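You operate a simulated robot arm through the tools that you are given. There is no shell and no other tool. Be economical: measure what you need, move in short steps, check, and stop when the job is done.

You are at the controls of a simulated robot arm. One attempt, no reset.

JOB
Take the six by fifteen cover and put it on the spot under the drain tap. Take the yellow fuse and leave it on the steel ledge on the fence. Push the third door from the left shut. Press the plus ten key two times. Put the bench brush on the small zinc blank on the deck of the orange trolley. Put the blue padlock on the deck of the orange trolley away on the bottom shelf of the grey bench. Fetch the grey strip and set it in the shallow green tray. Fetch the blue pad from the top of the wooden bench and set it on the top of the orange bench. Put the yellow wiper on the yellow bay. The order is free. Set down upright: six by fifteen cover.

It is judged by the outcome, as a careful person would: the job done as asked, and still so three seconds after it is handed in. It fails if anything else is knocked over, pushed out of place, dropped, spilled or broken. Lids that push on must go on centred and level and be pressed home; caps that screw on are set level and turned clockwise until they are tight.

ROBOT AND FRAMES
A 7-joint arm with a fingered hand on a trunk, on a base that drives. Base frame: it is fixed to the floor where the robot stands at the start and does not move with it; the origin is under the middle of the robot, x ahead of it, y to its left, z up. Readings come in cm, degrees, newtons and seconds.
With the tool pointing down near the work surface it reaches from about 40 to 74 cm from the robot's upright axis, wherever it stands. Its first joint turns from -166.0 to 166.0 degrees. Places, roughly: bench brush (20x4x6 cm) [-820, 480, 90]; blue pad (9x6x6 cm) [-780, 310, 90]; blue padlock (5x3x9 cm) [-840, 510, 90]; bottom shelf of the grey bench [-280, 1340, 30]; grey strip (10x2x3 cm) [-840, 440, 80]; plus ten key [-670, 590, 110]; shallow green tray (26x18x5 cm) [-820, 430, 80]; six by fifteen cover [75, 0, 100]; small zinc blank (26x18x1 cm) [-820, 510, 90]; spot under the drain tap (32x22 cm) [-30, 354, 20]; steel ledge on the fence (48x16 cm) [-332, 84, 62]; third door [-620, 590, 140]; top of the orange bench [-770, 30, 80]; yellow bay (17x26 cm) [-978, 570, 84]; yellow fuse (3x3x8 cm) [50, 30, 110]; yellow wiper (8x6x5 cm) [-780, 270, 90]. Payload 3.4 kg.
Tool frame: the origin (TCP) lies between the finger pads and is the grasp point; the fingertips stand 2.5 cm ahead of it; z points along the fingers, y is the line along which they close. The gripper opens to 8.8 cm. The gripper's body begins 2.9 cm behind the TCP. The gripper is a hand of 3 fingers: y runs from the thumb to the fingers, the wrist lies at [-1.3, -10.6, -17.4] in the tool frame, and closing takes about 1.5 s.
Orientation is that of the tool frame in the base frame, as a unit quaternion [x, y, z, w]. With the fingers straight down and the wrist toward the robot, the tool's x, y and z point along [0, 1, 0], [1, 0, 0] and [0, 0, -1] of the base frame.

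CONTROLS
- The arm moves only by the tool move_arm. Its argument "moves" is a list of rows, each a list of 7 numbers: the finger opening in cm, from 0 to 8.8, then the shift along the tool's x, y, z in units of 30 mm (1.0 is 30 mm), then the turn, a rotation vector about the tool's x, y, z in units of 6 degrees (1.0 is 6 degrees). In form: [[grip, tx, ty, tz, wx, wy, wz], ...]. A call has 1 to 10 rows; each row shifts and turns the commanded pose from where the row before left it, along the tool's axes as they then stand. A call with a number of a shift or a turn outside -1 to 1 is refused whole. Rows are played at 5 a second. More than 5 cm and 8.6 degrees between two rows, or a gripper value outside its range, and nothing of the call is played. A pose out of reach is approached as far as the arm can. The call stops where the force on the tool passes 40 N (or 10 N more than at its start, if that is more) or the arm is blocked; 0.2 s more then pass. Each finger travels about 7.2 cm/s and halts on what it meets, pressing with about 32 N; the grip force reading is that of the motor and also rises with nothing between the fingers. The clock runs only during rows and for 0.2 s after the last one: add rows that do not move to give the fingers time. The reply holds the time, the measured pose of the TCP, the force on the tool along the base axes, the opening and the grip force, in the units named above and with some noise, with the torque about the TCP (base axes, N m) and any sound that the robot's microphone picked up.
- Cameras (640 x 400 px; columns grow to the right, rows downward): "scene" is now at [3.01, 15.11, 150.43]; the picture's right is [-0.08, -1.00, 0.00], its down [-0.48, 0.04, -0.88] and it looks along [0.87, -0.07, -0.48] (base axes); focal length 288 px, centre (320, 200). "wrist" rides on the gripper at [5.8, -8.5, -9.9] in the tool frame; the picture's right is [-0.67, 0.35, -0.66], its down [-0.69, -0.63, 0.37] and it looks along [-0.28, 0.69, 0.66] (tool axes); focal length 261 px, centre (320, 200). There is no depth. A picture from a camera that has moved, and an enlarged one, comes with that camera's place and axes in the base frame and with its lens.
- camera(camera): a new picture of that camera. No time passes.
- lift_body(by): slides the trunk up (or, below 0, down) by that many cm; the arm and the scene camera ride with it, the base frame stays. It gives what a move gives, with no picture.
- drive_base(legs): drives the robot by 1 to 6 legs, each [ahead, left, turn to the left] in cm, cm and degrees, along the robot's own axes; the way and the turn of a leg run together, so that a leg with both is an arc; at most 150 cm and 180 degrees a leg. The arm and the cameras ride along, it lands a little off, and it stops where it bumps. It gives what a move gives.
- set_grasp(shape): the hand has 3 fingers and takes this shape, open, in about a second: jaw (thumb against the fingers, like two jaws); tri (thumb and two fingers); tip (a fingertip pinch); poke (one finger out to press); point (the index stretched); flat (the hand flat); cup (the hand cupped); fist (a fist). The gripper value then closes the fingers along that shape, each until it touches; the sizes above hold for jaw. It gives what a move gives, with no picture.
- aim_head(pan, tilt): turns the head with the scene camera to pan (to the left, within 155 degrees either way) and tilt (down, from -29 to 69), counted from straight ahead of the robot. It gives what a move gives.
- close_up(camera, box): a new picture of the part [left, top, right, bottom] of that camera's present view, enlarged. No time passes.
- job_done(): hands the job in; it is judged then, once.

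Work in short steps. Places have to be worked out from the pictures, the camera data and where the tool is seen: move nearer, look again, correct. Check each grasp and each placing, and mend what went wrong. You have 483 turns and 236 pictures in all, those below and enlarged ones among them. Open the gripper and draw the arm clear of the work before you hand the job in, unless the task says otherwise; then end with one line.

The tools are called after "Request:" as a command line: name --pt "numbers of a row" for each row, then --argument value for the rest, lists and objects as JSON in quotes. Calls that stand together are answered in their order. move_arm: Moves the arm, as the interface text tells. Its arguments: {"type":"object","properties":{"moves":{"type":"array","items":{"type":"array","items":{"type":"number"}}}},"required":["moves"]} The other tools are called the same way: lift_body (by) slides the trunk up or down; set_grasp (shape) gives the hand a shape; drive_base (legs) drives the base; aim_head (pan, tilt) turns the head that bears the scene camera; camera (camera) takes a picture; close_up (camera, box) takes an enlarged picture of a part of a camera's view; job_done () hands the job in.

At the start:

```text
clock: 0.0
eef_pos: [36.65, 22.26, 124.77]
tcp_rot: [0.707, 0.707, 0.0, 0.0]
force: [0.4, 0.3, -0.2]
moment: [-0.01, -0.02, 0.0]
gripper_width: 8.75
grip_force: 0.0
shape: jaw
trunk travel left (down, up): [-50.0, 9.0]
robot x, y, heading: [0.26, 0.07, 0.2]
head pan, tilt: [-4.3, 28.8]
```

scene: 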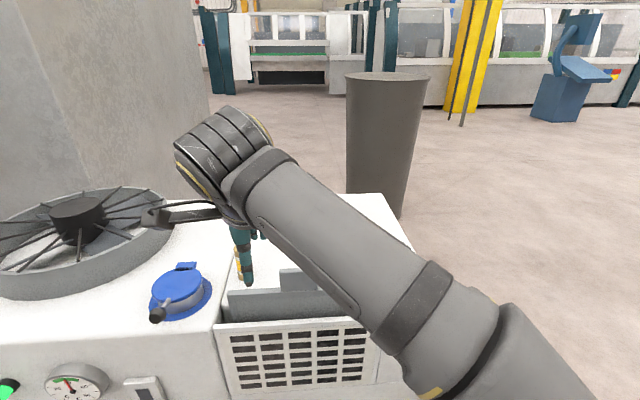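
wrist: 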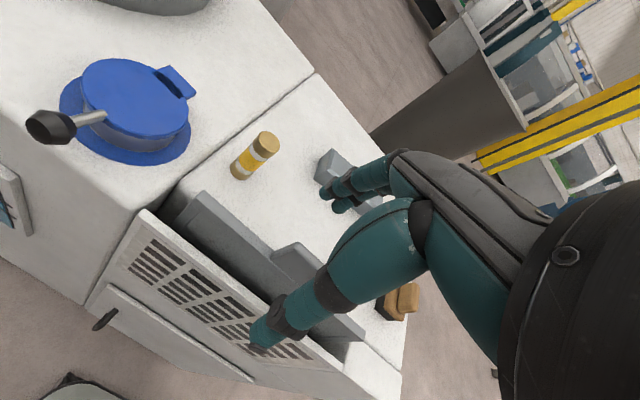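

I'll look at the scene more closely first: the fuse and the cover (wrist and scene close-ups).

Request:
close_up --camera "wrist" --box '[120, 80, 440, 380]'

Request:
aim_head --pan -20 --tilt 45

Request:
camera --camera "scene"

```text
1.33 times, centred on (280, 230) of wrist
camera zoom: at [28.14, 28.01, 134.74], right [0.35, -0.67, 0.66], down [-0.63, -0.69, -0.37], along [0.69, -0.28, -0.66], focal length 348 px, centre (373, 160)
```

zoom: 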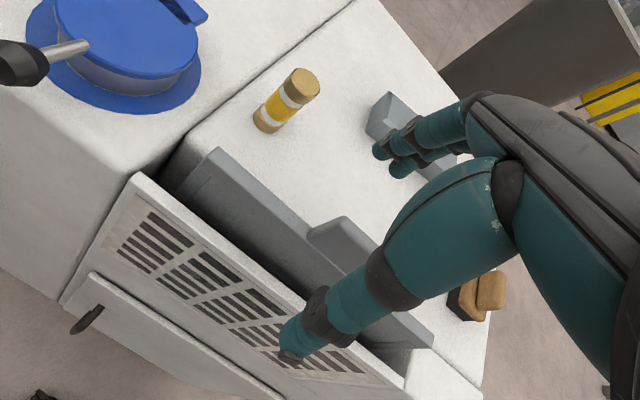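

```text
clock: 0.8
eef_pos: [36.79, 22.32, 124.82]
tcp_rot: [0.707, 0.707, 0.0, 0.0]
force: [0.2, -0.2, -0.8]
moment: [0.0, 0.01, 0.0]
gripper_width: 8.77
grip_force: 0.1
shape: jaw
trunk travel left (down, up): [-50.0, 9.0]
robot x, y, heading: [-0.06, 0.12, 0.1]
head pan, tilt: [-20.0, 45.0]
```

```text
232 pictures are left
camera scene: at [1.59, 13.02, 147.98], right [-0.34, -0.94, 0.0], down [-0.66, 0.24, -0.71], along [0.67, -0.24, -0.71], focal length 288 px, centre (320, 200)
```

scene: 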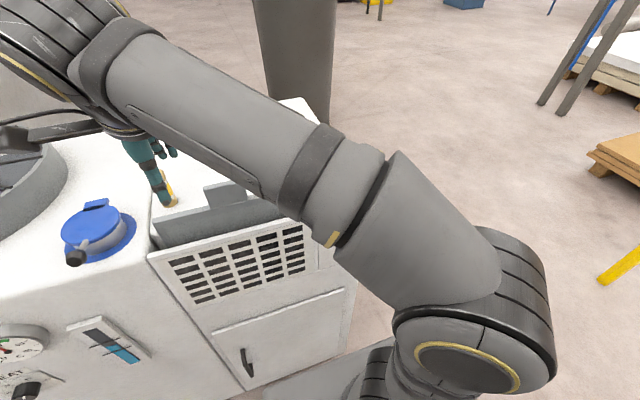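

The fuse stands at about [55,29,100]. I move the hand to the right to see the region where the cover should be.

Request:
move_arm --pt "8.8 -1 0 0 0 0 0" --pt "8.8 -1 0 0 0 0 0" --pt "8.8 -1 0 0 0 0 0" --pt "8.8 -1 0 0 0 0 0" --pt "8.8 -1 0 0 0 0 0" --pt "8.8 -1 0 0 0 0 0" --pt "8.8 -1 0 0 0 0 0" --pt "8.8 -1 0 0 0 0 0" --pt "8.8 0 0 0 0 0 0"

Request:
camera --camera "wrist"

Request:
camera --camera "scene"

```text
clock: 2.8
eef_pos: [36.76, -1.56, 124.89]
tcp_rot: [0.708, 0.707, 0.0, 0.0]
force: [-0.4, 0.7, -0.2]
moment: [0.0, 0.05, -0.01]
gripper_width: 8.78
grip_force: 0.1
shape: jaw
trunk travel left (down, up): [-50.0, 9.0]
robot x, y, heading: [0.2, 0.03, 0.2]
head pan, tilt: [-20.0, 45.0]
```

```text
231 pictures are left
camera wrist: at [28.22, 4.09, 134.87], right [0.35, -0.67, 0.66], down [-0.63, -0.69, -0.37], along [0.69, -0.28, -0.66], focal length 261 px, centre (320, 200)
```

wrist: 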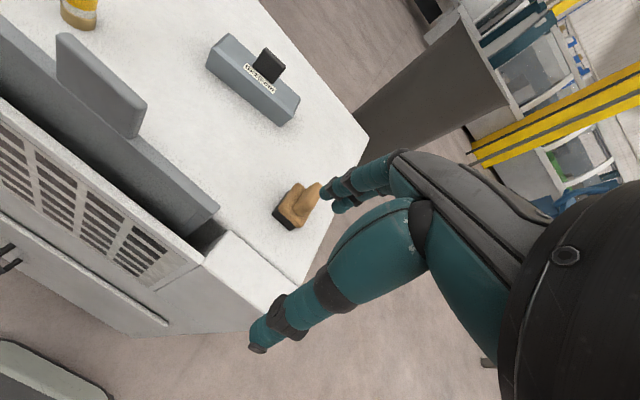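

```text
230 pictures are left
camera scene: at [1.58, 13.01, 147.98], right [-0.34, -0.94, 0.0], down [-0.66, 0.24, -0.71], along [0.66, -0.24, -0.71], focal length 288 px, centre (320, 200)
```

scene: 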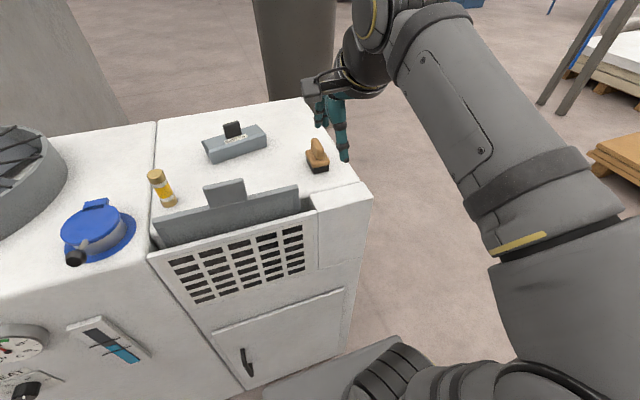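

Request:
close_up --camera "wrist" --box '[180, 10, 340, 130]'

Request:
close_up --camera "scene" --box '[130, 90, 350, 240]'

```text
3.33 times, centred on (260, 70) of wrist
camera zoom: at [28.22, 4.09, 134.87], right [0.35, -0.67, 0.66], down [-0.63, -0.69, -0.37], along [0.69, -0.28, -0.66], focal length 869 px, centre (520, 633)
```

zoom: 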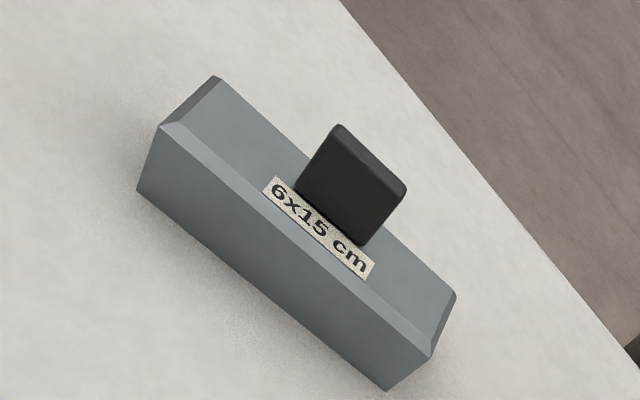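

```text
2.67 times, centred on (240, 165) of scene
camera zoom: at [1.58, 13.01, 147.98], right [-0.34, -0.94, 0.0], down [-0.66, 0.24, -0.71], along [0.66, -0.24, -0.71], focal length 769 px, centre (533, 293)
```

zoom: 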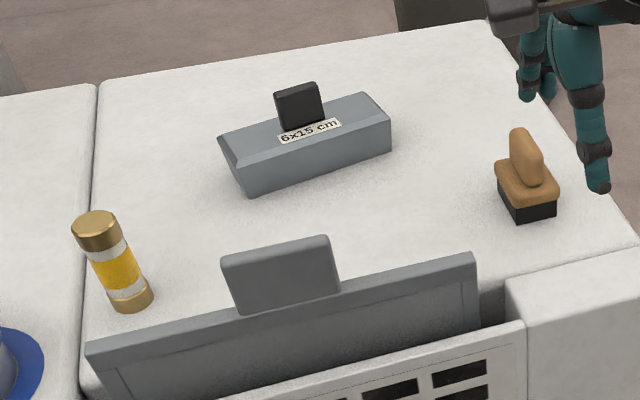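

Cover is clearly labelled (tab on top), at about [65.8,12.2], table z≈105, yawed ~15°. Before grasping, a quick panorama for later driving.

Request:
aim_head --pan 60 --tilt 15

Request:
camera --camera "scene"

Request:
aim_head --pan 130 --tilt 15

Request:
camera --camera "scene"

Request:
aim_head --pan -150 --tilt 15

Request:
camera --camera "scene"

```text
clock: 4.3
eef_pos: [36.76, -1.53, 124.92]
tcp_rot: [0.707, 0.707, 0.0, -0.001]
force: [0.4, -0.2, -0.2]
moment: [0.0, 0.03, -0.01]
gripper_width: 8.77
grip_force: 0.1
shape: jaw
trunk travel left (down, up): [-50.0, 9.0]
robot x, y, heading: [-0.06, 0.25, 0.0]
head pan, tilt: [60.0, 15.0]
```

```text
227 pictures are left
camera scene: at [-1.38, 23.88, 152.66], right [0.87, -0.5, 0.0], down [-0.13, -0.22, -0.97], along [0.48, 0.84, -0.26], focal length 288 px, centre (320, 200)
```

scene: 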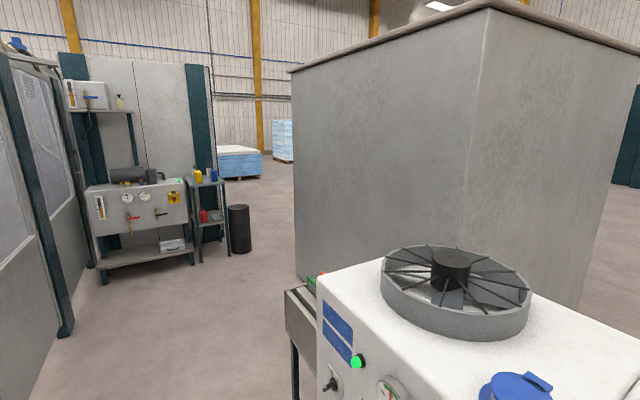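

```text
clock: 5.7
eef_pos: [36.7, -1.57, 124.97]
tcp_rot: [0.707, 0.707, 0.001, 0.0]
force: [0.9, -0.2, -0.5]
moment: [0.0, 0.02, -0.02]
gripper_width: 8.76
grip_force: 0.0
shape: jaw
trunk travel left (down, up): [-50.0, 9.0]
robot x, y, heading: [-0.19, -0.12, -0.1]
head pan, tilt: [130.0, 15.0]
```

```text
226 pictures are left
camera scene: at [-12.06, 22.95, 152.66], right [0.77, 0.64, 0.0], down [0.17, -0.2, -0.97], along [-0.62, 0.74, -0.26], focal length 288 px, centre (320, 200)
```

scene: 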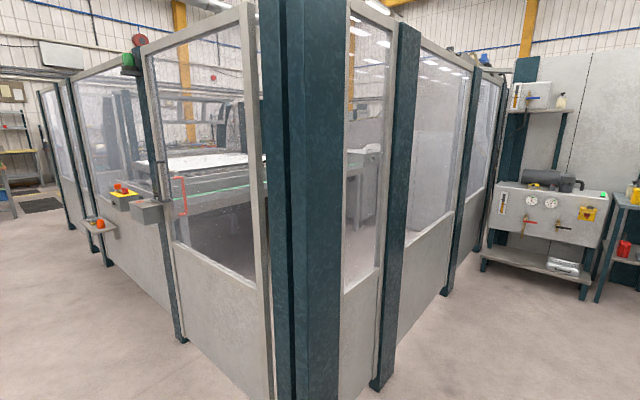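

```text
clock: 9.6
eef_pos: [36.75, -1.6, 124.86]
tcp_rot: [0.708, 0.706, -0.001, 0.0]
force: [0.6, 0.4, 0.1]
moment: [0.02, 0.0, -0.02]
gripper_width: 8.78
grip_force: 0.1
shape: jaw
trunk travel left (down, up): [-50.0, 9.0]
robot x, y, heading: [-0.03, 0.17, 0.1]
head pan, tilt: [-150.0, 15.0]
```

```text
225 pictures are left
camera scene: at [-14.15, 11.12, 152.66], right [-0.5, 0.87, 0.0], down [0.22, 0.13, -0.97], along [-0.84, -0.48, -0.26], focal length 288 px, centre (320, 200)
```

scene: 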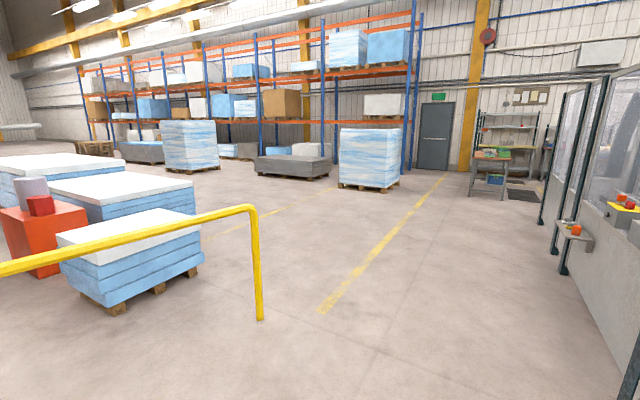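

Next I move above the cover tab and yaw the tool −14.7° to line up with it, then look.

Request:
move_arm --pt "8.8 0.45 0.93 0 0 0 0" --pt "8.8 0.45 0.93 0 0 0 0" --pt "8.8 0.45 0.93 0 0 0 0" --pt "8.8 0.45 0.93 0 0 0 0" --pt "8.8 0.45 0.93 0 0 0 0" --pt "8.8 0.45 0.93 0 0 0 0" --pt "8.8 0.45 0.93 0 0 0 0" --pt "8.8 0.45 0.93 0 0 0 0" --pt "8.8 0.45 0.93 0 0 0 0" --pt "8.8 0.45 0.93 0 0 0 0"

Request:
move_arm --pt "8.8 0 0 0 0 0 -0.9" --pt "8.8 0 0 0 0 0 -0.9" --pt "8.8 0 0 0 0 0 -0.65" --pt "8.8 0 0 0 0 0 0"

Request:
aim_head --pan 0 --tilt 40

Request:
camera --camera "wrist"

Request:
camera --camera "scene"

```text
clock: 11.8
eef_pos: [59.89, 10.72, 121.92]
tcp_rot: [0.707, 0.707, 0.0, 0.001]
force: [0.0, 0.5, 0.1]
moment: [0.0, -0.01, -0.01]
gripper_width: 8.75
grip_force: 0.1
shape: jaw
out of reach, approached as far as the arm can: row 8, 9, 10
trunk travel left (down, up): [-50.0, 9.0]
robot x, y, heading: [0.12, -0.25, 0.2]
head pan, tilt: [-150.0, 15.0]
```

```text
clock: 12.8
eef_pos: [59.88, 10.53, 121.75]
tcp_rot: [0.611, 0.792, 0.0, 0.001]
force: [0.0, -0.5, 0.1]
moment: [0.04, 0.02, 0.01]
gripper_width: 8.76
grip_force: 0.1
shape: jaw
trunk travel left (down, up): [-50.0, 9.0]
robot x, y, heading: [0.09, 0.12, -0.0]
head pan, tilt: [-150.0, 15.0]
```

```text
clock: 15.1
eef_pos: [59.83, 10.58, 121.78]
tcp_rot: [0.611, 0.792, 0.0, 0.0]
force: [0.7, 0.8, 0.6]
moment: [0.0, 0.04, 0.04]
gripper_width: 8.75
grip_force: 0.0
shape: jaw
trunk travel left (down, up): [-50.0, 9.0]
robot x, y, heading: [-0.16, -0.0, 0.0]
head pan, tilt: [0.0, 40.0]
```

```text
224 pictures are left
camera wrist: at [50.16, 14.02, 131.74], right [0.51, -0.56, 0.66], down [-0.43, -0.82, -0.37], along [0.74, -0.1, -0.66], focal length 261 px, centre (320, 200)
```

wrist: 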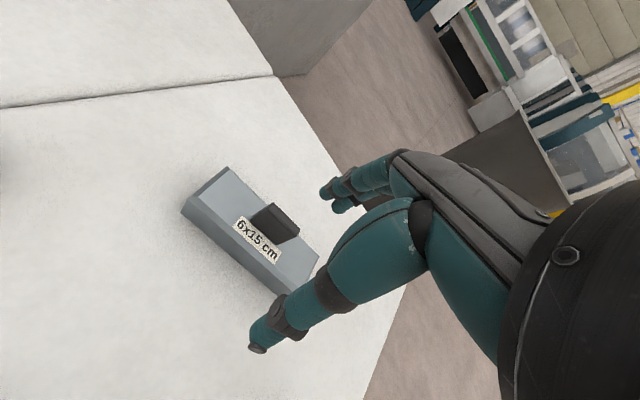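

```text
223 pictures are left
camera scene: at [2.45, 15.79, 148.71], right [0.0, -1.0, 0.0], down [-0.64, 0.0, -0.77], along [0.77, 0.0, -0.64], focal length 288 px, centre (320, 200)
```

scene: 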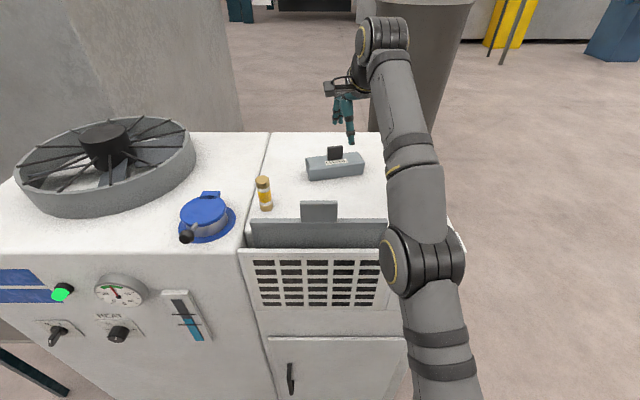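

Reach saturated at x≈60. I'll refine the tab position with a close-up.

Request:
close_up --camera "wrist" --box '[160, 140, 360, 320]'

Request:
close_up --camera "scene" --box '[240, 60, 400, 220]'

```text
2.22 times, centred on (260, 230) of wrist
camera zoom: at [50.16, 14.02, 131.74], right [0.51, -0.56, 0.66], down [-0.43, -0.82, -0.37], along [0.74, -0.1, -0.66], focal length 579 px, centre (453, 133)
```

zoom: 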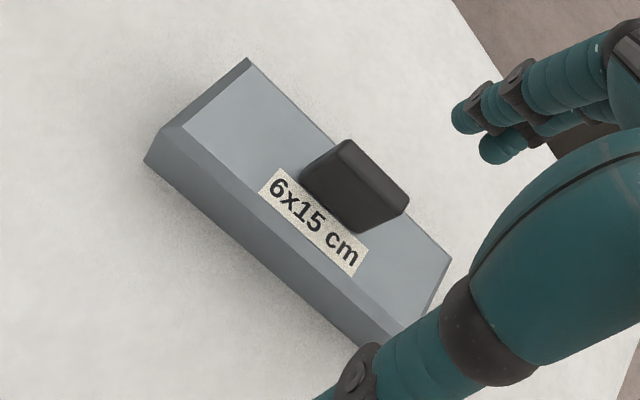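

```text
2.50 times, centred on (320, 140) of scene
camera zoom: at [2.45, 15.79, 148.71], right [0.0, -1.0, 0.0], down [-0.64, 0.0, -0.77], along [0.77, 0.0, -0.64], focal length 721 px, centre (320, 350)
```

zoom: 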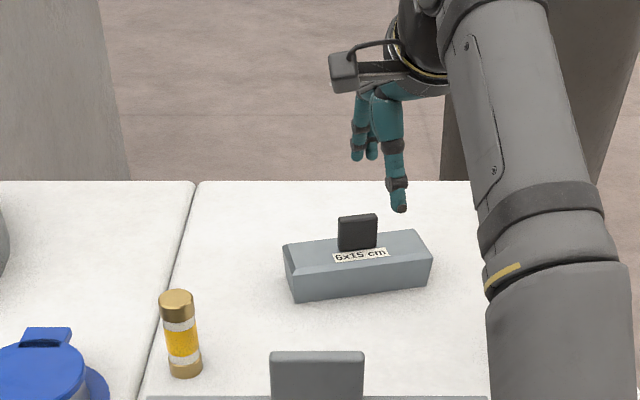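

Tab top is at [65.9,12.15,113.15], yaw 14.5°. Lower to z≈117.5 and go forward 6.3 cm.

Request:
move_arm --pt "8.8 0 0 0.7 0 0 0" --pt "8.8 0 0 0.7 0 0 0" --pt "8.8 0 0.5 0 0 0 0" --pt "8.8 0 0.5 0 0 0 0" --pt "8.8 0 0 0 0 0 0"

```text
clock: 16.3
eef_pos: [62.54, 11.38, 117.99]
tcp_rot: [0.61, 0.792, 0.001, -0.001]
force: [0.7, 0.4, -0.8]
moment: [0.03, 0.01, 0.0]
gripper_width: 8.78
grip_force: 0.1
shape: jaw
out of reach, approached as far as the arm can: row 1, 2, 3, 4
trunk travel left (down, up): [-50.0, 9.0]
robot x, y, heading: [0.14, -0.13, 0.2]
head pan, tilt: [0.0, 40.0]
```

Reach is limited by height; raise the trunk 6 cm and recover the distance by lowering the tool.

Request:
lift_body --by 8

Request:
move_arm --pt "8.8 0 0 1 0 0 0" --pt "8.8 0 0 1 0 0 0" --pt "8.8 0 0 0.6 0 0 0" --pt "8.8 0 0.5 0 0 0 0" --pt "8.8 0 0.5 0 0 0 0" --pt "8.8 0 0 0 0 0 0"

```text
clock: 17.5
eef_pos: [62.39, 11.35, 126.04]
tcp_rot: [0.611, 0.792, 0.0, -0.001]
force: [-0.4, 0.0, 0.3]
moment: [0.0, 0.02, -0.02]
gripper_width: 8.76
grip_force: 0.1
shape: jaw
trunk travel left (down, up): [-58.0, 1.0]
robot x, y, heading: [-0.01, 0.05, -0.2]
head pan, tilt: [0.0, 40.0]
```

```text
clock: 18.9
eef_pos: [66.46, 12.14, 119.31]
tcp_rot: [0.611, 0.791, -0.001, 0.0]
force: [-0.7, 0.0, 0.6]
moment: [-0.03, -0.01, -0.04]
gripper_width: 8.76
grip_force: 0.1
shape: jaw
out of reach, approached as far as the arm can: row 1, 2, 3, 4, 5
trunk travel left (down, up): [-58.0, 1.0]
robot x, y, heading: [-0.23, -0.11, 0.3]
head pan, tilt: [0.0, 40.0]
```

Now above the tab; small correction and descend to TCP z≈112.1.

Request:
move_arm --pt "8.8 0.05 -0.18 0 0 0 0" --pt "8.8 0 0 0.8 0 0 0" --pt "8.8 0 0 0.8 0 0 0" --pt "8.8 0 0 0.6 0 0 0" --pt "8.8 0 0 0 0 0 0"

Request:
close_up --camera "scene" --box '[240, 60, 400, 220]'

Request:
camera --camera "wrist"

```text
clock: 20.1
eef_pos: [68.3, 12.64, 114.13]
tcp_rot: [0.611, 0.792, -0.002, -0.001]
force: [1.3, 0.2, -0.2]
moment: [-0.03, 0.02, 0.0]
gripper_width: 8.78
grip_force: 0.0
shape: jaw
out of reach, approached as far as the arm can: row 2, 3, 4
trunk travel left (down, up): [-58.0, 1.0]
robot x, y, heading: [-0.0, 0.13, -0.0]
head pan, tilt: [0.0, 40.0]
```

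```text
2.50 times, centred on (320, 140) of scene
camera zoom: at [2.45, 15.79, 156.7], right [0.0, -1.0, 0.0], down [-0.64, 0.0, -0.77], along [0.77, 0.0, -0.64], focal length 721 px, centre (320, 350)
```

zoom: 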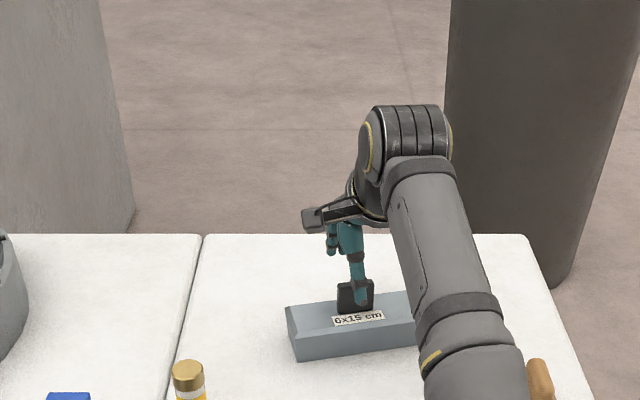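

```text
219 pictures are left
camera wrist: at [58.75, 16.16, 124.08], right [0.51, -0.56, 0.65], down [-0.44, -0.82, -0.36], along [0.74, -0.1, -0.66], focal length 261 px, centre (320, 200)
```

wrist: 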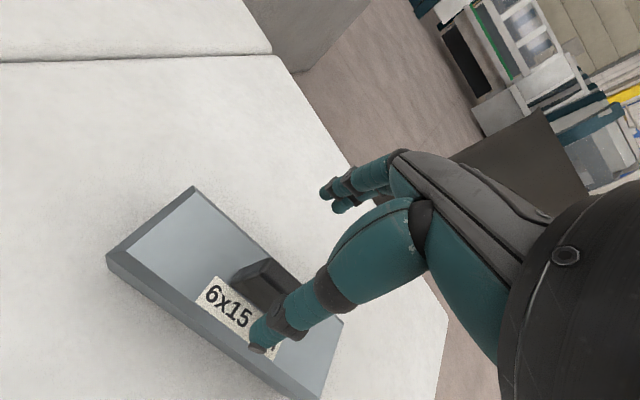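

The commanded pose had run ahead of reach; I pull back 4.1 cm in command to centre on the tab and then lower.

Request:
move_arm --pt "8.8 0 -0.7 0 0 0 0" --pt "8.8 0 -0.69 0 0 0 0" --pt "8.8 0 0 0 0 0 0"

```text
clock: 20.9
eef_pos: [68.16, 12.48, 114.67]
tcp_rot: [0.611, 0.792, 0.0, -0.001]
force: [0.6, 0.7, -0.6]
moment: [0.01, -0.03, 0.03]
gripper_width: 8.77
grip_force: 0.1
shape: jaw
out of reach, approached as far as the arm can: row 1, 2
trunk travel left (down, up): [-58.0, 1.0]
robot x, y, heading: [0.25, 0.11, 0.0]
head pan, tilt: [0.0, 40.0]
```

Request:
move_arm --pt "8.8 0 -0.5 0 0 0 0" --pt "8.8 0 0 0 0 0 0"

```text
clock: 21.5
eef_pos: [68.12, 12.39, 115.03]
tcp_rot: [0.611, 0.792, -0.001, 0.0]
force: [0.2, 0.0, 0.0]
moment: [0.01, 0.0, -0.02]
gripper_width: 8.76
grip_force: 0.0
shape: jaw
out of reach, approached as far as the arm can: row 1
trunk travel left (down, up): [-58.0, 1.0]
robot x, y, heading: [-0.12, -0.01, -0.0]
head pan, tilt: [0.0, 40.0]
```

Request:
move_arm --pt "8.8 0 -0.7 0 0 0 0" --pt "8.8 0 0 0 0 0 0"

```text
clock: 22.1
eef_pos: [68.27, 12.12, 115.58]
tcp_rot: [0.614, 0.79, 0.001, -0.002]
force: [0.2, -0.7, -0.1]
moment: [-0.02, 0.01, 0.0]
gripper_width: 8.75
grip_force: 0.1
shape: jaw
out of reach, approached as far as the arm can: row 1
trunk travel left (down, up): [-58.0, 1.0]
robot x, y, heading: [-0.11, 0.15, -0.0]
head pan, tilt: [0.0, 40.0]
```

Request:
move_arm --pt "8.8 0 0 -0.7 0 0 0" --pt "8.8 0 0 -0.7 0 0 0" --pt "8.8 0 0 0 0 0 0"

```text
clock: 22.9
eef_pos: [66.02, 11.81, 119.11]
tcp_rot: [0.611, 0.792, 0.001, 0.0]
force: [-0.2, 0.3, 0.7]
moment: [-0.01, -0.01, 0.01]
gripper_width: 8.78
grip_force: 0.0
shape: jaw
trunk travel left (down, up): [-58.0, 1.0]
robot x, y, heading: [-0.05, -0.31, -0.3]
head pan, tilt: [0.0, 40.0]
```

Now the pose is good and reachable ([66.0,11.8,119.1]). I nudge 0.35 cm sideways and then lower with the trunk, keeping the arm pose.

Request:
move_arm --pt "8.8 0.11 -0.01 0 0 0 0" --pt "8.8 0 0 0 0 0 0"

Request:
lift_body --by -4

Request:
camera --camera "wrist"

Request:
close_up --camera "scene" --box '[240, 80, 400, 200]'

```text
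clock: 23.5
eef_pos: [65.94, 12.08, 119.29]
tcp_rot: [0.61, 0.792, 0.001, 0.001]
force: [0.1, -0.5, -1.0]
moment: [0.01, 0.01, -0.03]
gripper_width: 8.77
grip_force: 0.1
shape: jaw
trunk travel left (down, up): [-58.0, 1.0]
robot x, y, heading: [-0.23, -0.12, -0.3]
head pan, tilt: [0.0, 40.0]
```

```text
clock: 24.3
eef_pos: [65.95, 12.22, 115.2]
tcp_rot: [0.611, 0.791, 0.0, 0.0]
force: [0.4, -0.3, 0.6]
moment: [0.0, -0.01, -0.02]
gripper_width: 8.76
grip_force: 0.1
shape: jaw
trunk travel left (down, up): [-54.0, 5.0]
robot x, y, heading: [0.13, -0.0, -0.0]
head pan, tilt: [0.0, 40.0]
```

```text
218 pictures are left
camera wrist: at [56.25, 15.56, 125.18], right [0.51, -0.56, 0.66], down [-0.43, -0.82, -0.37], along [0.74, -0.1, -0.66], focal length 261 px, centre (320, 200)
```

wrist: 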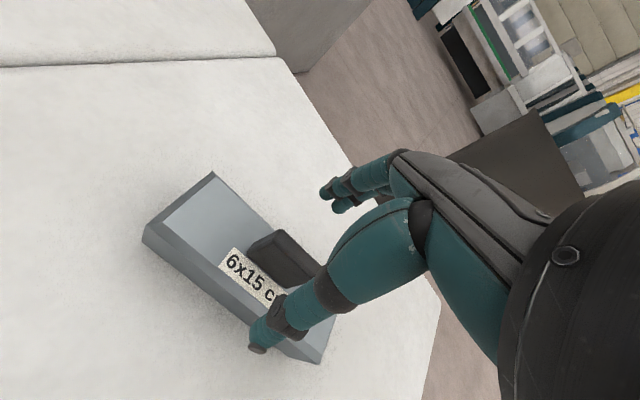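

```text
3.33 times, centred on (320, 140) of scene
camera zoom: at [2.44, 15.79, 152.7], right [0.0, -1.0, 0.0], down [-0.64, 0.0, -0.77], along [0.77, 0.0, -0.64], focal length 962 px, centre (320, 400)
```

zoom: 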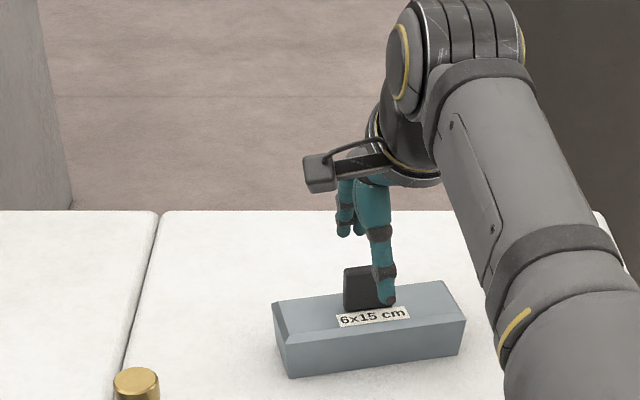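

Alignment matches expectation (thumb column 385 predicted 383). Lower 3.2 cm more and close.

Request:
lift_body --by -3.1

Request:
move_arm --pt "5 0 0 0 0 0 0" --pt "2.5 0 0 0 0 0 0" --pt "0 0 0 0 0 0 0" --pt "0 0 0 0 0 0 0" --pt "0 0 0 0 0 0 0" --pt "0 0 0 0 0 0 0" --pt "0 0 0 0 0 0 0" --pt "0 0 0 0 0 0 0"

Request:
close_up --camera "scene" --box '[240, 80, 400, 200]'

```text
clock: 25.1
eef_pos: [66.01, 12.14, 112.16]
tcp_rot: [0.611, 0.791, 0.0, 0.0]
force: [-0.6, 1.3, -0.2]
moment: [0.01, 0.02, -0.05]
gripper_width: 8.78
grip_force: 0.0
shape: jaw
trunk travel left (down, up): [-50.9, 8.1]
robot x, y, heading: [-0.03, -0.1, -0.1]
head pan, tilt: [0.0, 40.0]
```

```text
clock: 26.9
eef_pos: [66.01, 12.19, 112.2]
tcp_rot: [0.611, 0.792, 0.0, 0.0]
force: [-0.8, -0.6, -0.2]
moment: [0.0, -0.02, -0.03]
gripper_width: 0.7
grip_force: 32.1
shape: jaw
trunk travel left (down, up): [-50.9, 8.1]
robot x, y, heading: [-0.39, -0.29, 0.2]
head pan, tilt: [0.0, 40.0]
```

```text
3.33 times, centred on (320, 140) of scene
camera zoom: at [2.47, 15.79, 149.6], right [0.0, -1.0, 0.0], down [-0.64, 0.0, -0.77], along [0.77, 0.0, -0.64], focal length 962 px, centre (320, 400)
```

zoom: 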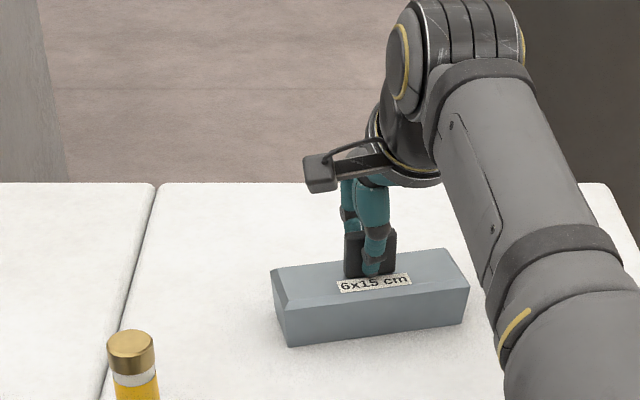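

Gripped (0.7 cm, 32 N). Lift 8 cm by the trunk and check.

Request:
lift_body --by 7.5

Request:
close_up --camera "scene" --box '[240, 60, 400, 220]'

```text
clock: 28.0
eef_pos: [65.98, 12.25, 119.65]
tcp_rot: [0.611, 0.792, 0.0, 0.0]
force: [-0.2, 0.7, -0.9]
moment: [-0.02, -0.03, -0.02]
gripper_width: 0.69
grip_force: 32.3
shape: jaw
trunk travel left (down, up): [-58.4, 0.6]
robot x, y, heading: [-0.21, -0.45, 0.2]
head pan, tilt: [0.0, 40.0]
```

```text
2.50 times, centred on (320, 140) of scene
camera zoom: at [2.49, 15.81, 157.1], right [0.0, -1.0, 0.0], down [-0.64, 0.0, -0.77], along [0.77, 0.0, -0.64], focal length 721 px, centre (320, 350)
```

zoom: 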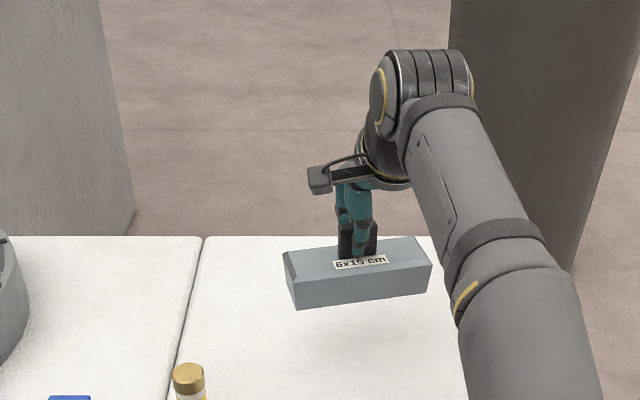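

Level and held. The grey upright tab at x≈43 tops out at z≈114, so I draw back ~8 cm while raising ~6 cm before driving away.

Request:
move_arm --pt "0 0 -0.7 -0.3 0 0 0" --pt "0 0 -0.7 -0.4 0 0 0" --pt "0 0 -0.7 -0.7 0 0 0" --pt "0 0 -0.5 -0.9 0 0 0" --pt "0 0 0 -0.9 0 0 0" --pt "0 0 0 0 0 0 0"

Request:
camera --camera "scene"

```text
clock: 29.4
eef_pos: [58.45, 10.23, 129.58]
tcp_rot: [0.611, 0.792, 0.0, 0.0]
force: [-0.8, 1.6, -0.8]
moment: [-0.01, -0.02, -0.02]
gripper_width: 0.71
grip_force: 31.9
shape: jaw
trunk travel left (down, up): [-58.4, 0.6]
robot x, y, heading: [-0.01, -0.24, -0.0]
head pan, tilt: [0.0, 40.0]
```

```text
214 pictures are left
camera scene: at [2.45, 15.79, 157.1], right [0.0, -1.0, 0.0], down [-0.64, 0.0, -0.77], along [0.77, 0.0, -0.64], focal length 288 px, centre (320, 200)
```

scene: 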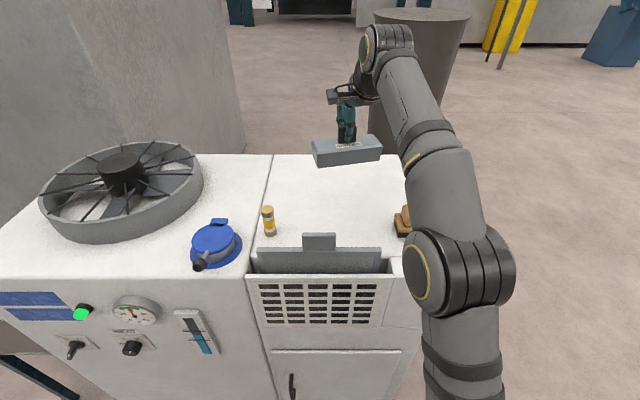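

Held clear. Pull the hand in, then back off and turn left toward the drain-tap bench (aisle between fence x≈-75 and machine).

Request:
move_arm --pt "0 0 -1 0 0 0 0" --pt "0 0 -1 0 0 0 0" --pt "0 0 -1 0 0 0 0" --pt "0 0 -1 0 0 0 0" --pt "0 0 -0.5 0 0 0 0" --pt "0 0 0 0 0 0 0"

Request:
drive_base --legs '[[-20, 0, 0], [0, 0, 90], [130, 0, 0], [80, 0, 0]]'

Request:
aim_head --pan 0 --tilt 35

Request:
camera --camera "scene"

```text
clock: 30.8
eef_pos: [45.53, 6.84, 129.26]
tcp_rot: [0.611, 0.792, 0.0, 0.0]
force: [0.6, -0.8, -1.9]
moment: [0.02, 0.02, 0.03]
gripper_width: 0.69
grip_force: 32.5
shape: jaw
trunk travel left (down, up): [-58.4, 0.6]
robot x, y, heading: [-0.27, -0.09, 0.2]
head pan, tilt: [0.0, 40.0]
```

```text
clock: 46.2
eef_pos: [-21.89, 254.68, 129.37]
tcp_rot: [-0.117, 0.993, 0.0, -0.001]
force: [0.6, -0.6, -1.8]
moment: [-0.01, 0.0, -0.02]
gripper_width: 0.72
grip_force: 32.3
shape: jaw
trunk travel left (down, up): [-58.4, 0.6]
robot x, y, heading: [-15.8, 209.08, 88.5]
head pan, tilt: [0.0, 40.0]
```

```text
clock: 46.8
eef_pos: [-21.87, 254.75, 129.23]
tcp_rot: [-0.117, 0.993, 0.0, 0.001]
force: [1.0, 0.7, -0.9]
moment: [0.04, 0.0, 0.04]
gripper_width: 0.71
grip_force: 31.5
shape: jaw
trunk travel left (down, up): [-58.4, 0.6]
robot x, y, heading: [-16.2, 208.99, 88.7]
head pan, tilt: [0.0, 35.0]
```

```text
213 pictures are left
camera scene: at [-31.78, 212.19, 157.86], right [1.0, -0.02, 0.0], down [-0.01, -0.57, -0.82], along [0.02, 0.82, -0.57], focal length 288 px, centre (320, 200)
```

scene: 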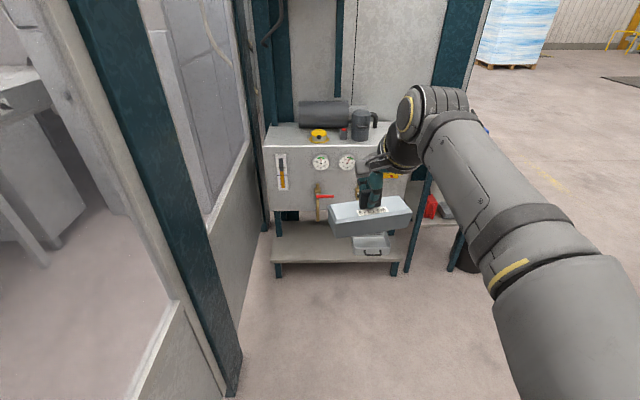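

Bench with drain tap ahead. Close-up on the shelf region.

Request:
close_up --camera "scene" --box '[240, 130, 440, 290]'

```text
2.50 times, centred on (340, 210) of scene
camera zoom: at [-31.78, 212.19, 157.86], right [1.0, -0.02, 0.0], down [-0.01, -0.57, -0.82], along [0.02, 0.82, -0.57], focal length 721 px, centre (270, 175)
```

zoom: 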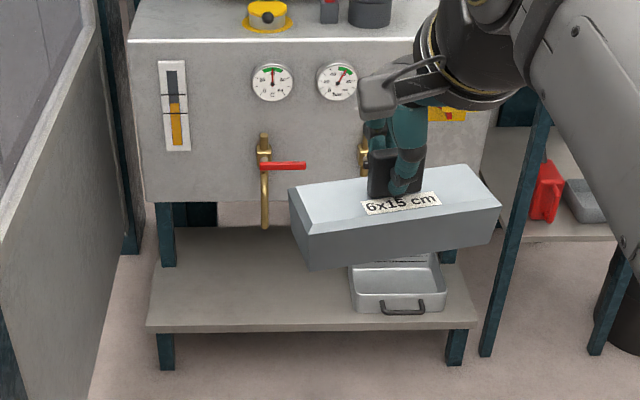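

I lower the trunk to see under the tank and to reach the shelf.

Request:
lift_body --by -57

Request:
aim_head --pan 0 --tilt 25

Request:
camera --camera "scene"

```text
refused: -57 is not a number from -40 to 40
```

```text
clock: 47.5
eef_pos: [-22.04, 254.83, 129.28]
tcp_rot: [-0.117, 0.993, 0.0, 0.0]
force: [-0.2, 0.4, -1.4]
moment: [0.01, 0.03, 0.0]
gripper_width: 0.68
grip_force: 31.7
shape: jaw
trunk travel left (down, up): [-58.4, 0.6]
robot x, y, heading: [-15.91, 209.17, 89.0]
head pan, tilt: [0.0, 25.0]
```

```text
211 pictures are left
camera scene: at [-31.77, 212.59, 159.43], right [1.0, -0.02, 0.0], down [-0.01, -0.42, -0.91], along [0.02, 0.91, -0.42], focal length 288 px, centre (320, 200)
```

scene: 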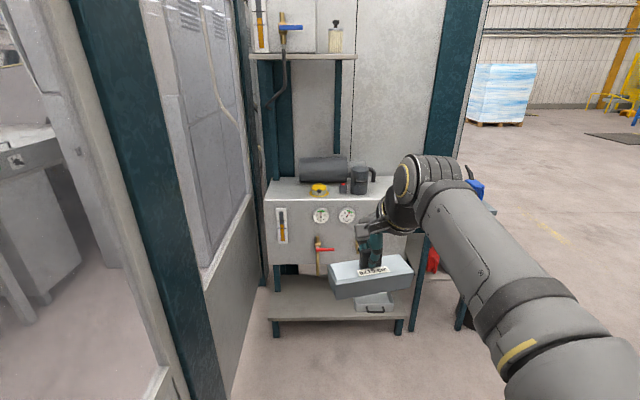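

Request:
lift_body --by -40

Request:
lift_body --by -17

Request:
camera --camera "scene"

```text
clock: 51.4
eef_pos: [-21.89, 254.66, 89.32]
tcp_rot: [-0.117, 0.993, 0.0, 0.0]
force: [0.7, 1.1, -1.1]
moment: [-0.03, 0.02, -0.01]
gripper_width: 0.71
grip_force: 32.4
shape: jaw
trunk travel left (down, up): [-18.4, 40.6]
robot x, y, heading: [-16.1, 208.92, 88.7]
head pan, tilt: [0.0, 25.0]
```

```text
clock: 53.3
eef_pos: [-22.0, 254.67, 72.3]
tcp_rot: [-0.117, 0.993, 0.0, 0.0]
force: [-0.4, 0.4, -1.8]
moment: [-0.01, 0.01, 0.02]
gripper_width: 0.72
grip_force: 31.8
shape: jaw
trunk travel left (down, up): [-1.4, 57.6]
robot x, y, heading: [-15.92, 209.14, 88.9]
head pan, tilt: [0.0, 25.0]
```

```text
210 pictures are left
camera scene: at [-31.77, 212.59, 102.44], right [1.0, -0.02, 0.0], down [-0.01, -0.42, -0.91], along [0.02, 0.91, -0.42], focal length 288 px, centre (320, 200)
```

scene: 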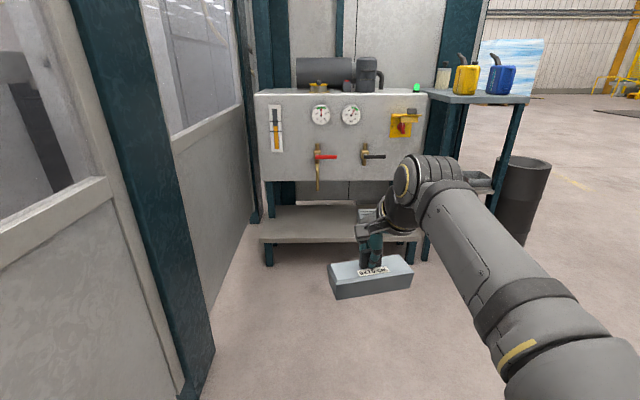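

Request:
close_up --camera "scene" --box '[240, 80, 440, 280]'

```text
2.00 times, centred on (340, 180) of scene
camera zoom: at [-31.77, 212.59, 102.44], right [1.0, -0.02, 0.0], down [-0.01, -0.42, -0.91], along [0.02, 0.91, -0.42], focal length 577 px, centre (280, 240)
```

zoom: 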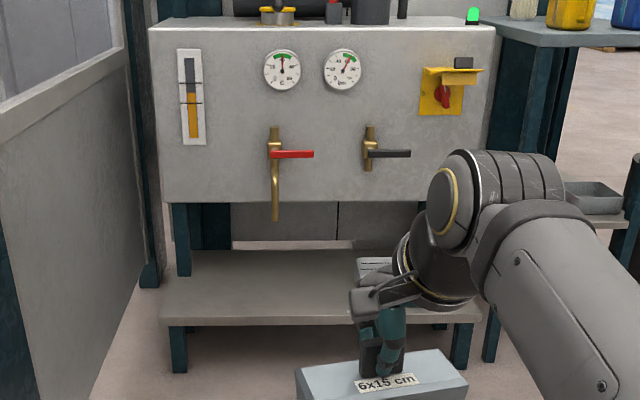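

Triangulated: shelf top z≈21, tap tube end at (-30,354,43), tank front y≈365. I'll place the cover at about (-24,350). First, in free space here, I square the yaw and test the low reach.

Request:
move_arm --pt "0 0 0.6 0.7 0 0 0.75" --pt "0 0 0.6 0.7 0 0 0.75" --pt "0 0 0.6 0.7 0 0 0.74" --pt "0 0 0.6 0.7 0 0 0" --pt "0 0 0.6 0.7 0 0 0" --pt "0 0 0.6 0.7 0 0 0" --pt "0 0 0 1 0 0 0" --pt "0 0 0 1 0 0 0" --pt "0 0 0 1 0 0 0" --pt "0 0 0 1 0 0 0"

```text
clock: 55.5
eef_pos: [-22.78, 265.22, 47.82]
tcp_rot: [-0.002, 1.0, 0.001, 0.0]
force: [0.1, 0.1, -1.5]
moment: [0.0, -0.04, 0.02]
gripper_width: 0.67
grip_force: 31.8
shape: jaw
trunk travel left (down, up): [-1.4, 57.6]
robot x, y, heading: [-15.99, 209.12, 88.7]
head pan, tilt: [0.0, 25.0]
```

Request:
move_arm --pt "0 0 0.5 1 0 0 0" --pt "0 0 0.5 1 0 0 0" --pt "0 0 0.5 1 0 0 0" --pt "0 0 0 1 0 0 0" --pt "0 0 0 1 0 0 0" --pt "0 0 0 0.6 0 0 0" --pt "0 0 0 0 0 0 0"

Request:
camera --camera "scene"

Request:
camera --camera "wrist"

```text
clock: 57.1
eef_pos: [-23.0, 269.83, 30.93]
tcp_rot: [0.0, 1.0, 0.0, 0.0]
force: [-0.3, 0.4, -1.2]
moment: [-0.02, 0.01, 0.02]
gripper_width: 0.71
grip_force: 32.4
shape: jaw
trunk travel left (down, up): [-1.4, 57.6]
robot x, y, heading: [-16.19, 208.93, 89.1]
head pan, tilt: [0.0, 25.0]
```

```text
208 pictures are left
camera scene: at [-31.77, 212.6, 102.44], right [1.0, -0.02, 0.0], down [-0.01, -0.42, -0.91], along [0.02, 0.91, -0.42], focal length 288 px, centre (320, 200)
```

scene: 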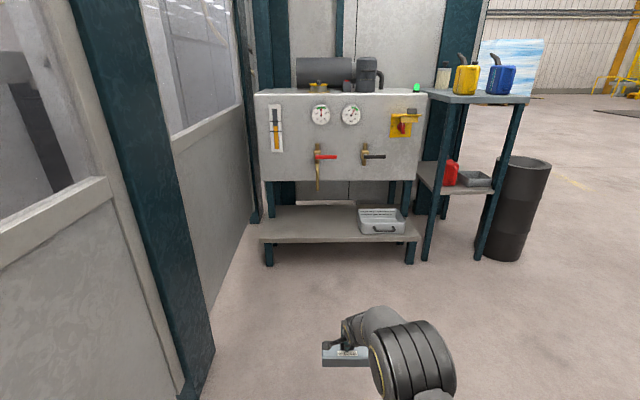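

```text
207 pictures are left
camera wrist: at [-28.71, 261.33, 40.89], right [0.67, 0.35, 0.66], down [0.69, -0.63, -0.37], along [0.28, 0.7, -0.66], focal length 261 px, centre (320, 200)
```

wrist: 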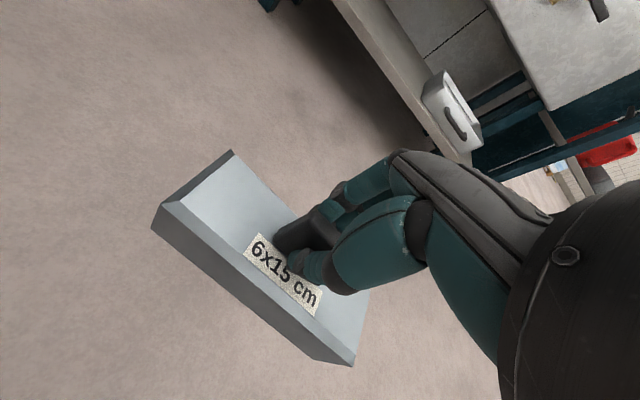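

Low reach is fine. Raise to z≈35, drive forward 72 cm so the cover is over the shelf edge, then check.

Request:
move_arm --pt "0 0 0 -0.7 0 0 0" --pt "0 0 0 -0.7 0 0 0" --pt "0 0 0 0 0 0 0"

Request:
drive_base --legs '[[70, 1, 0]]'

Request:
aim_head --pan 0 --tilt 40

Request:
camera --camera "scene"

Request:
camera --camera "wrist"

```text
clock: 57.9
eef_pos: [-22.77, 270.0, 35.06]
tcp_rot: [0.0, 1.0, 0.0, 0.0]
force: [-0.1, 0.2, -1.3]
moment: [0.01, -0.01, -0.04]
gripper_width: 0.66
grip_force: 31.6
shape: jaw
trunk travel left (down, up): [-1.4, 57.6]
robot x, y, heading: [-15.8, 208.88, 88.9]
head pan, tilt: [0.0, 25.0]
```

```text
clock: 61.7
eef_pos: [-22.25, 338.44, 35.14]
tcp_rot: [0.0, 1.0, 0.0, 0.0]
force: [0.1, -0.1, -1.5]
moment: [-0.01, 0.01, 0.01]
gripper_width: 0.7
grip_force: 32.0
shape: jaw
trunk travel left (down, up): [-1.4, 57.6]
robot x, y, heading: [-15.48, 277.44, 88.6]
head pan, tilt: [0.0, 25.0]
```

```text
clock: 62.4
eef_pos: [-22.3, 338.53, 35.06]
tcp_rot: [0.0, 1.0, 0.0, 0.001]
force: [-0.1, -0.5, -1.5]
moment: [0.02, -0.02, -0.01]
gripper_width: 0.72
grip_force: 32.0
shape: jaw
trunk travel left (down, up): [-1.4, 57.6]
robot x, y, heading: [-15.52, 277.63, 88.7]
head pan, tilt: [0.0, 40.0]
```

```text
206 pictures are left
camera scene: at [-31.34, 280.4, 100.11], right [1.0, -0.02, 0.0], down [-0.01, -0.64, -0.77], along [0.02, 0.77, -0.64], focal length 288 px, centre (320, 200)
```

scene: 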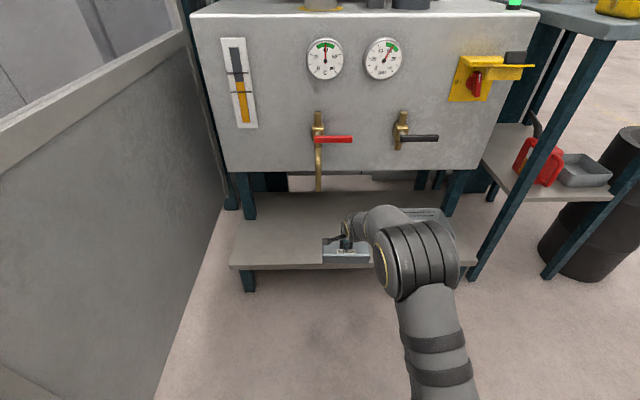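

```text
205 pictures are left
camera wrist: at [-28.07, 329.93, 45.0], right [0.67, 0.35, 0.66], down [0.69, -0.63, -0.37], along [0.29, 0.69, -0.66], focal length 261 px, centre (320, 200)
```

wrist: 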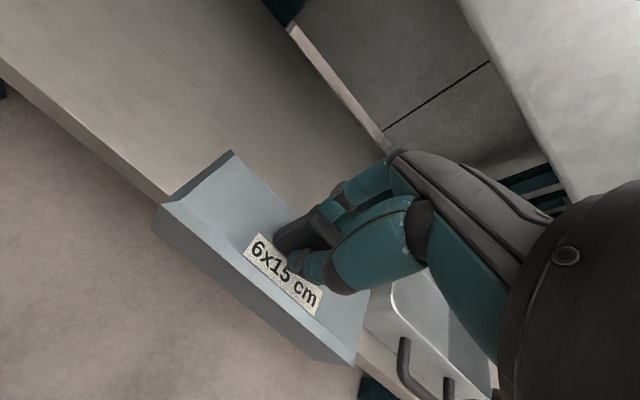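

Everything is clear. Drive 9 cm more ahead, then extend and lower over the shelf.

Request:
drive_base --legs '[[9, 2, 0]]'

Request:
close_up --camera "scene" --box '[220, 100, 480, 300]'

```text
clock: 63.6
eef_pos: [-24.1, 347.59, 35.01]
tcp_rot: [0.0, 1.0, 0.0, 0.0]
force: [-0.1, -0.2, -1.4]
moment: [0.01, 0.01, -0.03]
gripper_width: 0.7
grip_force: 31.8
shape: jaw
trunk travel left (down, up): [-1.4, 57.6]
robot x, y, heading: [-17.24, 286.68, 88.7]
head pan, tilt: [0.0, 40.0]
```

```text
2.00 times, centred on (350, 200) of scene
camera zoom: at [-33.12, 289.55, 100.1], right [1.0, -0.02, 0.0], down [-0.01, -0.64, -0.77], along [0.02, 0.77, -0.64], focal length 577 px, centre (260, 200)
```

zoom: 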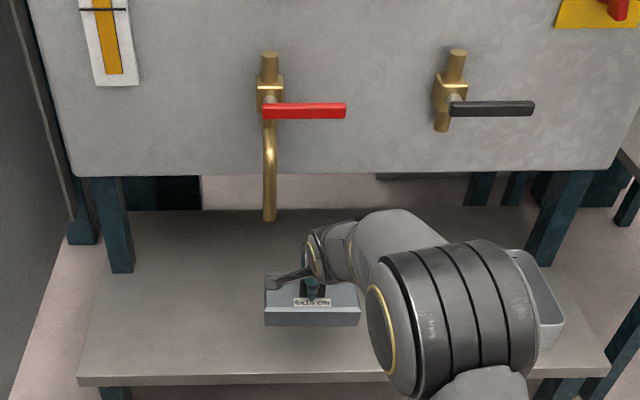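

Forward 3.3 cm, then lower to just above the shelf.

Request:
move_arm --pt "0 0 0.55 0 0 0 0" --pt "0 0 0.55 0 0 0 0" --pt "0 0 0 0.6 0 0 0" --pt "0 0 0 0.6 0 0 0" --pt "0 0 0 0.4 0 0 0" --pt "0 0 0 0 0 0 0"

Request:
camera --camera "wrist"

```text
clock: 65.0
eef_pos: [-24.06, 350.76, 30.23]
tcp_rot: [0.0, 1.0, -0.001, 0.0]
force: [-1.0, -0.3, -1.6]
moment: [-0.01, -0.01, 0.0]
gripper_width: 0.69
grip_force: 31.8
shape: jaw
trunk travel left (down, up): [-1.4, 57.6]
robot x, y, heading: [-17.28, 286.54, 88.9]
head pan, tilt: [0.0, 40.0]
```

```text
203 pictures are left
camera wrist: at [-29.88, 342.34, 40.16], right [0.67, 0.35, 0.66], down [0.69, -0.63, -0.37], along [0.29, 0.69, -0.66], focal length 261 px, centre (320, 200)
```

wrist: 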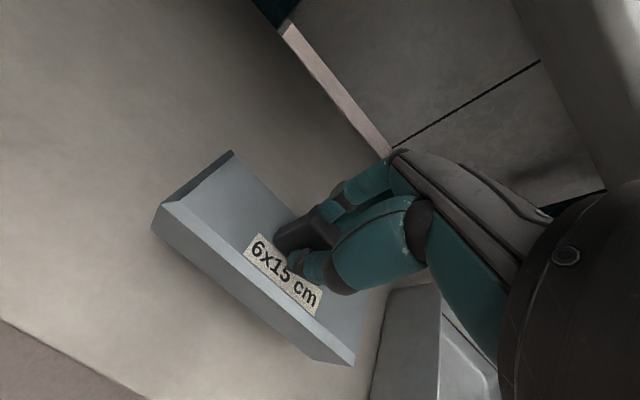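

Tray is clear to the right. Lower in small steps until contact.

Request:
move_arm --pt "0 0 0 0.2 0 0 0" --pt "0 0 0 0.2 0 0 0" --pt "0 0 0 0.1 0 0 0" --pt "0 0 0 0.1 0 0 0" --pt "0 0 0 0 0 0 0"

```text
clock: 66.2
eef_pos: [-24.05, 350.8, 28.44]
tcp_rot: [0.0, 1.0, 0.0, -0.001]
force: [-0.6, 0.0, -1.4]
moment: [-0.03, 0.0, 0.01]
gripper_width: 0.69
grip_force: 32.4
shape: jaw
trunk travel left (down, up): [-1.4, 57.6]
robot x, y, heading: [-17.26, 287.15, 88.8]
head pan, tilt: [0.0, 40.0]
```

Request:
move_arm --pt "0 0 0 0.1 0 0 0" --pt "0 0 0 0.1 0 0 0" --pt "0 0 0 0 0 0 0"

Request:
camera --camera "wrist"

```text
clock: 67.0
eef_pos: [-24.01, 350.85, 27.89]
tcp_rot: [0.001, 1.0, 0.0, 0.0]
force: [0.2, -0.8, -1.0]
moment: [-0.02, -0.03, -0.01]
gripper_width: 0.69
grip_force: 31.7
shape: jaw
trunk travel left (down, up): [-1.4, 57.6]
robot x, y, heading: [-17.33, 286.64, 88.7]
head pan, tilt: [0.0, 40.0]
```

```text
202 pictures are left
camera wrist: at [-29.82, 342.36, 37.75], right [0.67, 0.35, 0.66], down [0.69, -0.63, -0.37], along [0.29, 0.69, -0.66], focal length 261 px, centre (320, 200)
```

wrist: 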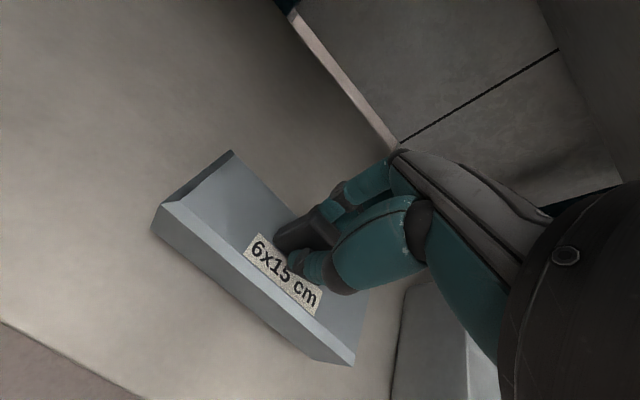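

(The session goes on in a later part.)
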